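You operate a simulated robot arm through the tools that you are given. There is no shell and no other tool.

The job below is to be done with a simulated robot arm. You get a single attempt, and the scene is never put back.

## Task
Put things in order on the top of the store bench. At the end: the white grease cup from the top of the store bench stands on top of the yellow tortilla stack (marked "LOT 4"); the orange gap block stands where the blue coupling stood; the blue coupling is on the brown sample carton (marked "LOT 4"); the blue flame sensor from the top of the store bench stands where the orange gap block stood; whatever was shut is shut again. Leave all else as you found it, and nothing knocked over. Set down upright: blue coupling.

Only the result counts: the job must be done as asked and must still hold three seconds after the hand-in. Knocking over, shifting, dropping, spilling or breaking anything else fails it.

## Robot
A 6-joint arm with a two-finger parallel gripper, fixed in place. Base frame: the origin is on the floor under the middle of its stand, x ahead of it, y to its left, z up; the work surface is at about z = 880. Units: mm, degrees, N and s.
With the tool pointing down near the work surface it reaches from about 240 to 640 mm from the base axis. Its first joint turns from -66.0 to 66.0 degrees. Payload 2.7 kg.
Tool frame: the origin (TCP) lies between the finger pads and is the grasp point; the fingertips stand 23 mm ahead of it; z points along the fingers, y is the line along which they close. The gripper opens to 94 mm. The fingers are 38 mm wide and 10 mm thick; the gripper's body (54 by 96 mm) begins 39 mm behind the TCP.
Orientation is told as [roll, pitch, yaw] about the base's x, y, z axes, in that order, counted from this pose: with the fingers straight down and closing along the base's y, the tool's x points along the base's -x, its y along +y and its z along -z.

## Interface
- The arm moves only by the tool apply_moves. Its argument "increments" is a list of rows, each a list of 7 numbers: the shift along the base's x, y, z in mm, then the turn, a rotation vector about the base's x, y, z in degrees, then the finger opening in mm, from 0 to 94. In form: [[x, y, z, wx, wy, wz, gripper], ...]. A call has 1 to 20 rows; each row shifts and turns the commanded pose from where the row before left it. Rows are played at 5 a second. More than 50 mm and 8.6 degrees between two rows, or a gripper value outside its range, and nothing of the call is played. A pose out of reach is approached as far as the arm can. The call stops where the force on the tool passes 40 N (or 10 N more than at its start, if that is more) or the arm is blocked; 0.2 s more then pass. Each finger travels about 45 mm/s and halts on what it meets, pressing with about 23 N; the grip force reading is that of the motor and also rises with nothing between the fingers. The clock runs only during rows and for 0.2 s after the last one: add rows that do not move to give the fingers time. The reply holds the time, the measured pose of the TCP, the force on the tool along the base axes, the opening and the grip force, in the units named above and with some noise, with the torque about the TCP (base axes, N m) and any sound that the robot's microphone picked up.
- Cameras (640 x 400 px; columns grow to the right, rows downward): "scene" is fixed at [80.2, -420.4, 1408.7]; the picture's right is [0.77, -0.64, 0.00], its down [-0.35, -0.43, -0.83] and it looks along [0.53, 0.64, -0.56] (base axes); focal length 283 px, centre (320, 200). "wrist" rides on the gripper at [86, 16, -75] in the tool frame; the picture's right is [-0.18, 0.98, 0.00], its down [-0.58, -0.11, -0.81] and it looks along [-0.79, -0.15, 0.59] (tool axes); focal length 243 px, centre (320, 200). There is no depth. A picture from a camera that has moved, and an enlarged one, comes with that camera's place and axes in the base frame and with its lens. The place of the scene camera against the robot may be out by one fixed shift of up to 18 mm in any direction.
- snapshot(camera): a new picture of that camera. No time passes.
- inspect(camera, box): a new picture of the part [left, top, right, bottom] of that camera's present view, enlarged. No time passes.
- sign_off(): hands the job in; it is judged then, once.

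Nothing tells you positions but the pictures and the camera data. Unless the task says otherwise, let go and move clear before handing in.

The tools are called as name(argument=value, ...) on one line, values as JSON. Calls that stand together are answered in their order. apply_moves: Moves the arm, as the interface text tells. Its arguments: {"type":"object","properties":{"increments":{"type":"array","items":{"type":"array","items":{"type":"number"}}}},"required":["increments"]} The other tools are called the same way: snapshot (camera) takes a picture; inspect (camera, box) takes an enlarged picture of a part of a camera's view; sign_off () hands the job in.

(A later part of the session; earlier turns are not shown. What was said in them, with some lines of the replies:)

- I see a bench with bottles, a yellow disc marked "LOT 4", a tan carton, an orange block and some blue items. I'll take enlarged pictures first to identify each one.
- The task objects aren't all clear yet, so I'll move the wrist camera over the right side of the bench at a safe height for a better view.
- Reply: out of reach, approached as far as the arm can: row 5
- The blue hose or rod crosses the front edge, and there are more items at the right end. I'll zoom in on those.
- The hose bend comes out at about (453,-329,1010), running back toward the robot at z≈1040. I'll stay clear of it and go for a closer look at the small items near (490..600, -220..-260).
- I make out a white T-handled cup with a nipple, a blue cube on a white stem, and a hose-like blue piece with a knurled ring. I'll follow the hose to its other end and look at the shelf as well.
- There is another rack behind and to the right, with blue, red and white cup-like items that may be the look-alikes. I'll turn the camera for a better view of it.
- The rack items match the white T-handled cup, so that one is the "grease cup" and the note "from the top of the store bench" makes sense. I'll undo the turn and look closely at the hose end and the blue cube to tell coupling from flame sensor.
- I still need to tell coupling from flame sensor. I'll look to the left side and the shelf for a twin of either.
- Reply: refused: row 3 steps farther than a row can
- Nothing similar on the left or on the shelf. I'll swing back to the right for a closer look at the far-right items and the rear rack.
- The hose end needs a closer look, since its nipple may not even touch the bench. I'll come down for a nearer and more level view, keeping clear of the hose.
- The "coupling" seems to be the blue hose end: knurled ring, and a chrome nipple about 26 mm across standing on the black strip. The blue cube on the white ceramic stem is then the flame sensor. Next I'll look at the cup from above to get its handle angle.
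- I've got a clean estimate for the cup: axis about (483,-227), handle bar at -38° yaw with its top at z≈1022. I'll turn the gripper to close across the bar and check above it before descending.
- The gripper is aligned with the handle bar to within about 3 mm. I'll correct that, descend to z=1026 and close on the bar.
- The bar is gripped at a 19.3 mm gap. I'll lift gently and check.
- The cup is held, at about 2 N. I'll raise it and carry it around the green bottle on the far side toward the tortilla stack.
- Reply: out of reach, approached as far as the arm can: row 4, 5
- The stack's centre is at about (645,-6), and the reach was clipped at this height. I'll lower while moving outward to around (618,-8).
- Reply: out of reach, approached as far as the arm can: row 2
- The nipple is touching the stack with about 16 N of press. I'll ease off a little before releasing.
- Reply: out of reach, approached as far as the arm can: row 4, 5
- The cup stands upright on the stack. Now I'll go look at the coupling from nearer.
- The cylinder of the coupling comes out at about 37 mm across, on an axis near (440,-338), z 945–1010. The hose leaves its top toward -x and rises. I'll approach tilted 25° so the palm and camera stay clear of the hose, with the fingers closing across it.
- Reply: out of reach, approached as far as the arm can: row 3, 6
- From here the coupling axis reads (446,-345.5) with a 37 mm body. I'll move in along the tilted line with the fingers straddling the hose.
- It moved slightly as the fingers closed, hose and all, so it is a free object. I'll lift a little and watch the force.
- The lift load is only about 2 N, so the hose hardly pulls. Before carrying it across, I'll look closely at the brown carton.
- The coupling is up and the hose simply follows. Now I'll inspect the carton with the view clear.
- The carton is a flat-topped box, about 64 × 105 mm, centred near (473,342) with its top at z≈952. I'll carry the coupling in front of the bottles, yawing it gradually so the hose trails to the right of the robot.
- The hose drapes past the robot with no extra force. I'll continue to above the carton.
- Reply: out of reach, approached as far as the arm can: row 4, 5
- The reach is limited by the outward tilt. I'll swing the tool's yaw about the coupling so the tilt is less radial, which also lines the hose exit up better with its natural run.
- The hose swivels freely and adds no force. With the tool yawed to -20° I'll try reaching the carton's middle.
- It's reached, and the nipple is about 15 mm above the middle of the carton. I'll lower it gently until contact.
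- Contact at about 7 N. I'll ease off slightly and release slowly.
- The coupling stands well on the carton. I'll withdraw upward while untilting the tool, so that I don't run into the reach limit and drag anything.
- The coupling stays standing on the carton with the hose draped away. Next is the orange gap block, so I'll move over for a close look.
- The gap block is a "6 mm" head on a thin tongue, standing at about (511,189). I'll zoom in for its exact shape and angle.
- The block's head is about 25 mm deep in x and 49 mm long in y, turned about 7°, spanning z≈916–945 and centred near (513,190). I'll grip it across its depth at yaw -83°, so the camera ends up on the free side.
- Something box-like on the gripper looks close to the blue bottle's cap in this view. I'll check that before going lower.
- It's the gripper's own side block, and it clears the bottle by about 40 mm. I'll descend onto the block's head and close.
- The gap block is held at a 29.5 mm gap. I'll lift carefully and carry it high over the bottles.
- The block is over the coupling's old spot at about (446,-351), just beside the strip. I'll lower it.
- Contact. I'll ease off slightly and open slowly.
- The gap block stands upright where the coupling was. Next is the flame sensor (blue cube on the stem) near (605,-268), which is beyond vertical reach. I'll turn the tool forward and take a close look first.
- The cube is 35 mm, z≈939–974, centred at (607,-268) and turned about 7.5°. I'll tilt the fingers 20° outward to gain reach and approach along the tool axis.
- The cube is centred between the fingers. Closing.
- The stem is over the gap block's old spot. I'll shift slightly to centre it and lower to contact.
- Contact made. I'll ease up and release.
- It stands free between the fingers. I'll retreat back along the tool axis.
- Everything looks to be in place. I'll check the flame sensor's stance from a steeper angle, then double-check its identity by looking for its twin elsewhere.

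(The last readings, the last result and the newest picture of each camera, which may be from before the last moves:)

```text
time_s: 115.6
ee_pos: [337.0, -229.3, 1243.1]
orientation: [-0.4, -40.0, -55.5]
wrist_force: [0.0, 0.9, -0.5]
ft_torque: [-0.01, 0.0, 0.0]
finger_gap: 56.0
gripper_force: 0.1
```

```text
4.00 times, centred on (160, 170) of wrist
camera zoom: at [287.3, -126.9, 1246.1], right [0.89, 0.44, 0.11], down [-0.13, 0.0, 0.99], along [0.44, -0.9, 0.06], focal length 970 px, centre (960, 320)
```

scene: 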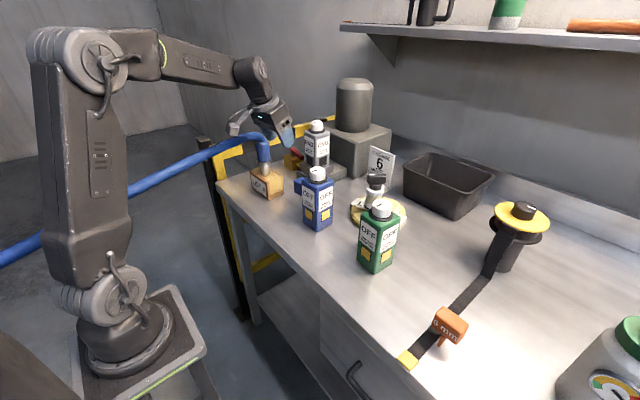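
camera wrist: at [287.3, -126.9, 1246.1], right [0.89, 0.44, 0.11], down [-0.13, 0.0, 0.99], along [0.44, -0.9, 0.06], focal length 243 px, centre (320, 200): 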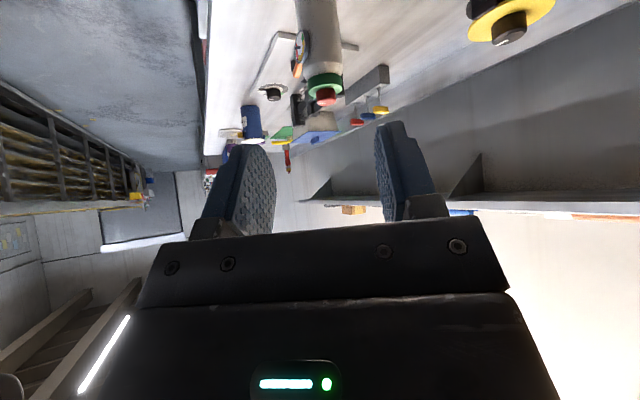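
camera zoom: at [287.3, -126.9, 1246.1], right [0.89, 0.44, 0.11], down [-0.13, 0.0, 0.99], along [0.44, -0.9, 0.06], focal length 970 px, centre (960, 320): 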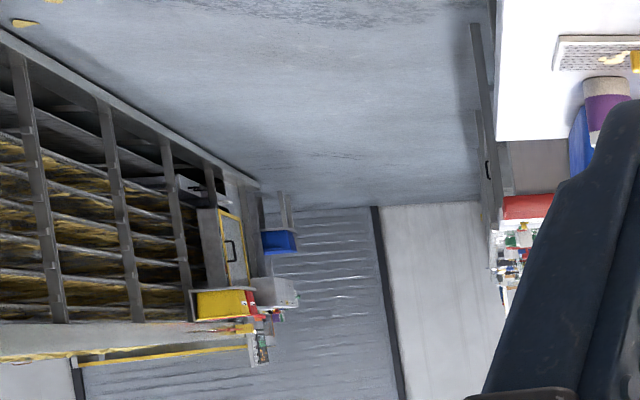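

apply_moves(increments=[[0, 15, 0, 0, 0, -8, 56], [0, 20, 0, 0, 0, -8, 56], [0, 20, 0, 0, 0, -8, 56], [0, 20, 0, 0, 0, -8, 56], [0, 20, 0, 0, 0, -8, 56], [0, 0, 0, 0, 0, -8, 56], [0, 0, 0, 0, 0, -8, 56]])

snapshot(camera="wrist")

inspect(camera="wrist", box=[0, 90, 120, 190])

inspect(camera="wrist", box=[260, 130, 400, 230])

inspect(camera="wrist", box=[120, 130, 220, 230])

```text
time_s: 117.2
ee_pos: [337.2, -135.3, 1244.4]
orientation: [-0.4, -39.8, -111.7]
wrist_force: [0.2, -0.6, 0.3]
ft_torque: [-0.01, 0.0, -0.01]
finger_gap: 55.9
gripper_force: 0.1
```

```text
taken
camera wrist: at [395.5, -35.2, 1246.6], right [0.86, -0.5, 0.11], down [-0.07, 0.1, 0.99], along [-0.5, -0.86, 0.05], focal length 243 px, centre (320, 200)
```

wrist: 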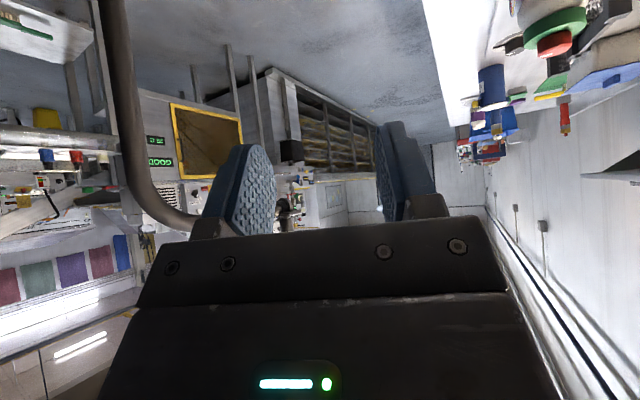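

```text
4.00 times, centred on (60, 140) of wrist
camera zoom: at [395.5, -35.2, 1246.6], right [0.86, -0.5, 0.11], down [-0.07, 0.1, 0.99], along [-0.5, -0.86, 0.05], focal length 970 px, centre (1360, 440)
```

zoom: 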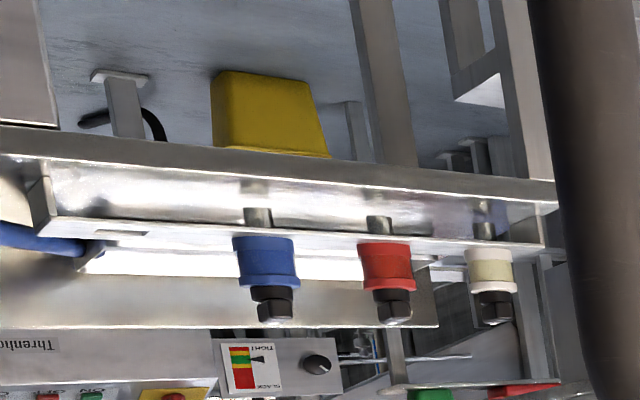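

```text
4.00 times, centred on (330, 180) of wrist
camera zoom: at [395.5, -35.2, 1246.6], right [0.86, -0.5, 0.11], down [-0.07, 0.1, 0.99], along [-0.5, -0.86, 0.05], focal length 970 px, centre (280, 280)
```

zoom: 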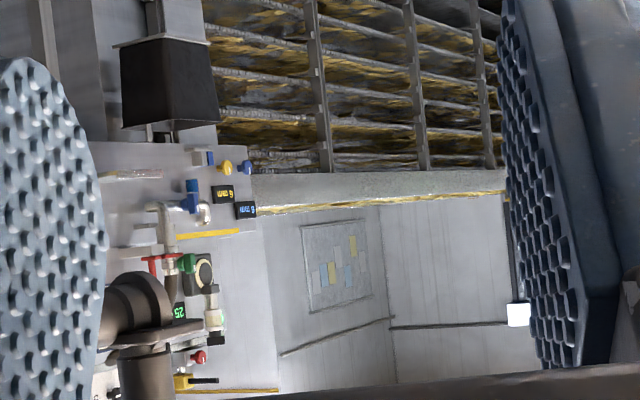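

```text
4.00 times, centred on (170, 180) of wrist
camera zoom: at [395.5, -35.2, 1246.6], right [0.86, -0.5, 0.11], down [-0.07, 0.1, 0.99], along [-0.5, -0.86, 0.05], focal length 970 px, centre (920, 280)
```

zoom: 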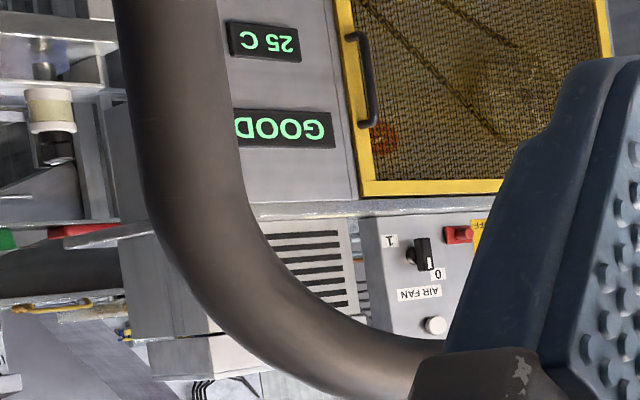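

inspect(camera="wrist", box=[280, 160, 320, 200])

inspect(camera="wrist", box=[450, 60, 550, 170])

inspect(camera="wrist", box=[0, 150, 80, 250])

```text
10.00 times, centred on (300, 180) of wrist
camera zoom: at [395.5, -35.2, 1246.6], right [0.86, -0.5, 0.11], down [-0.07, 0.1, 0.99], along [-0.5, -0.86, 0.05], focal length 2426 px, centre (520, 400)
```

zoom: 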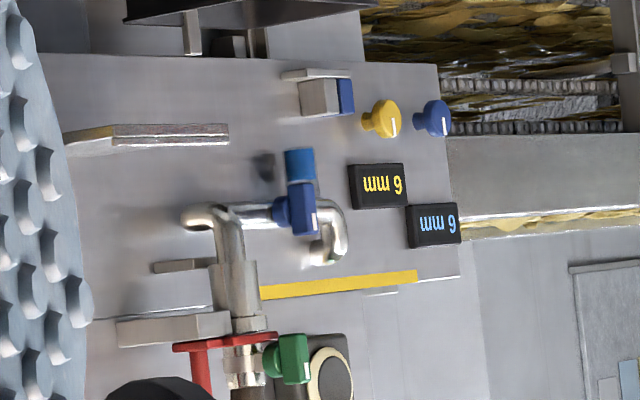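

```text
3.64 times, centred on (500, 115) of wrist
camera zoom: at [395.5, -35.2, 1246.6], right [0.86, -0.5, 0.11], down [-0.07, 0.1, 0.99], along [-0.5, -0.86, 0.05], focal length 882 px, centre (-334, 509)
```

zoom: 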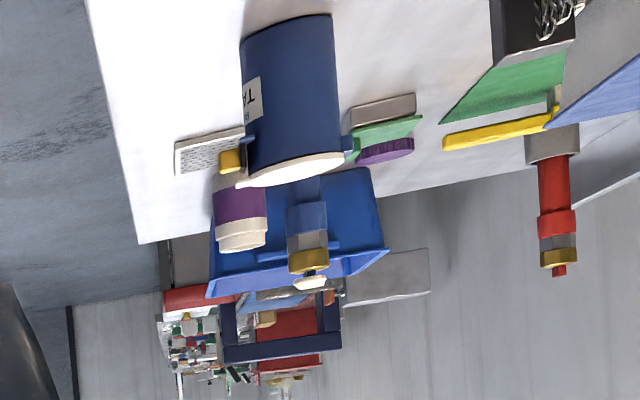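

```text
4.00 times, centred on (40, 200) of wrist
camera zoom: at [395.5, -35.2, 1246.6], right [0.86, -0.5, 0.11], down [-0.07, 0.1, 0.99], along [-0.5, -0.86, 0.05], focal length 970 px, centre (1440, 200)
```

zoom: 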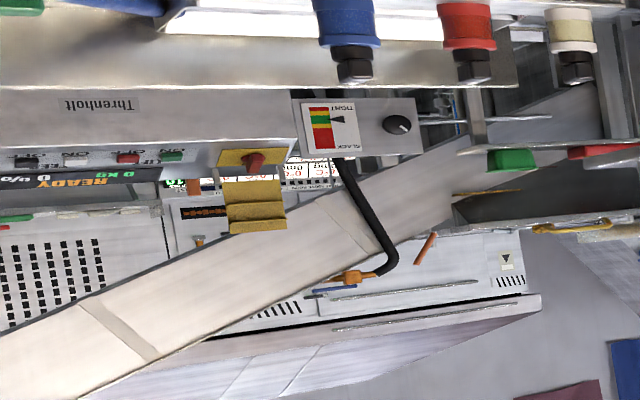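

Nothing there contradicts my reading: the rack behind holds the twin grease cups, and the hose end is the coupling. I'll take a last overall check of every placed object before handing in.

snapshot(camera="scene")

inspect(camera="scene", box=[220, 110, 340, 230])

inspect(camera="scene", box=[330, 150, 530, 380])

```text
taken
```

scene: 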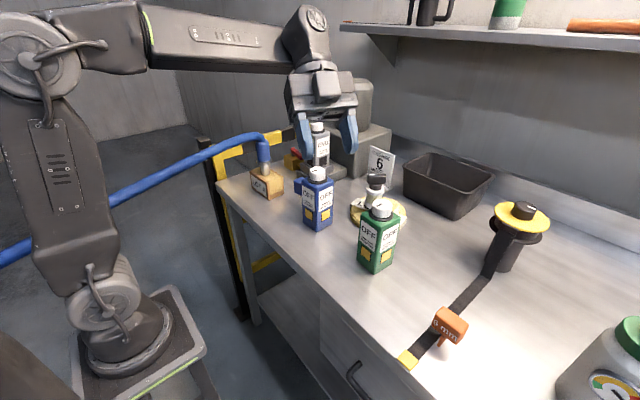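

```text
3.33 times, centred on (280, 170) of scene
camera zoom: at [80.2, -420.4, 1408.7], right [0.77, -0.64, 0.0], down [-0.35, -0.43, -0.83], along [0.53, 0.64, -0.56], focal length 945 px, centre (453, 300)
```

zoom: 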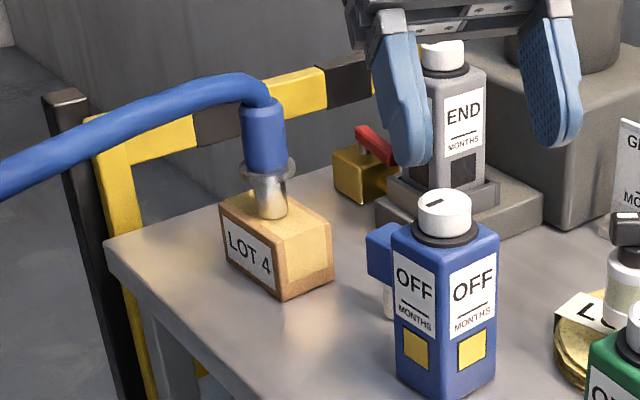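

```text
1.74 times, centred on (430, 265) of scene
camera zoom: at [80.2, -420.4, 1408.7], right [0.77, -0.64, 0.0], down [-0.35, -0.43, -0.83], along [0.53, 0.64, -0.56], focal length 493 px, centre (129, 87)
```

zoom: 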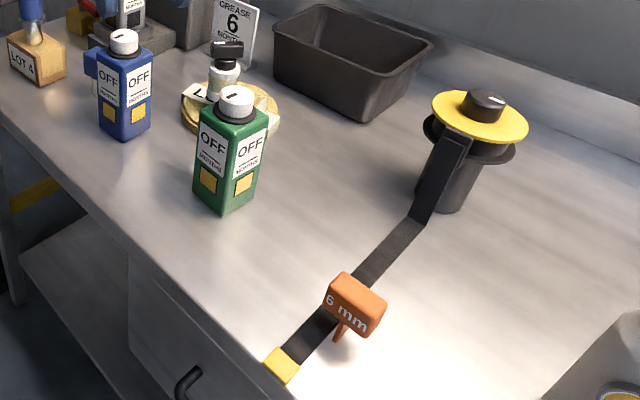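

Everything is standing where it should:
- The white grease cup is on the tortilla stack.
- The blue coupling is upright on the carton.
- The orange gap block is where the coupling stood.
- The blue flame sensor is where the gap block stood.

I opened nothing, nothing was knocked over, and the arm is clear, so I'm handing in.

sign_off()

```text
The job is handed in.
```

I've handed the job in. In the last pictures every object was standing where the task asked. The sign-off gave no verdict, so I can't say yet whether it passed.

- **White grease cup:** it stands on the yellow tortilla stack, about 30 mm from the centre on the robot's side, because the arm could not reach further out.
- **Blue coupling:** it stands upright near the middle of the brown carton, with its hose draped off to the robot's side.
- **Orange gap block:** it stands where the coupling was, within about 4 mm by my estimate, just beside the black strip.
- **Blue flame sensor:** it stands where the gap block was, within a few millimetres.

I opened nothing, nothing was knocked over, and the gripper was clear of everything when I handed in.

**Main uncertainty:** nothing on the bench is labelled "coupling" or "flame sensor". I took the blue hose end with the knurled ring as the coupling, and the blue cube on the white stem as the flame sensor. If those names are the other way round, those two are in each other's places, and the gap block is in the wrong spot too.
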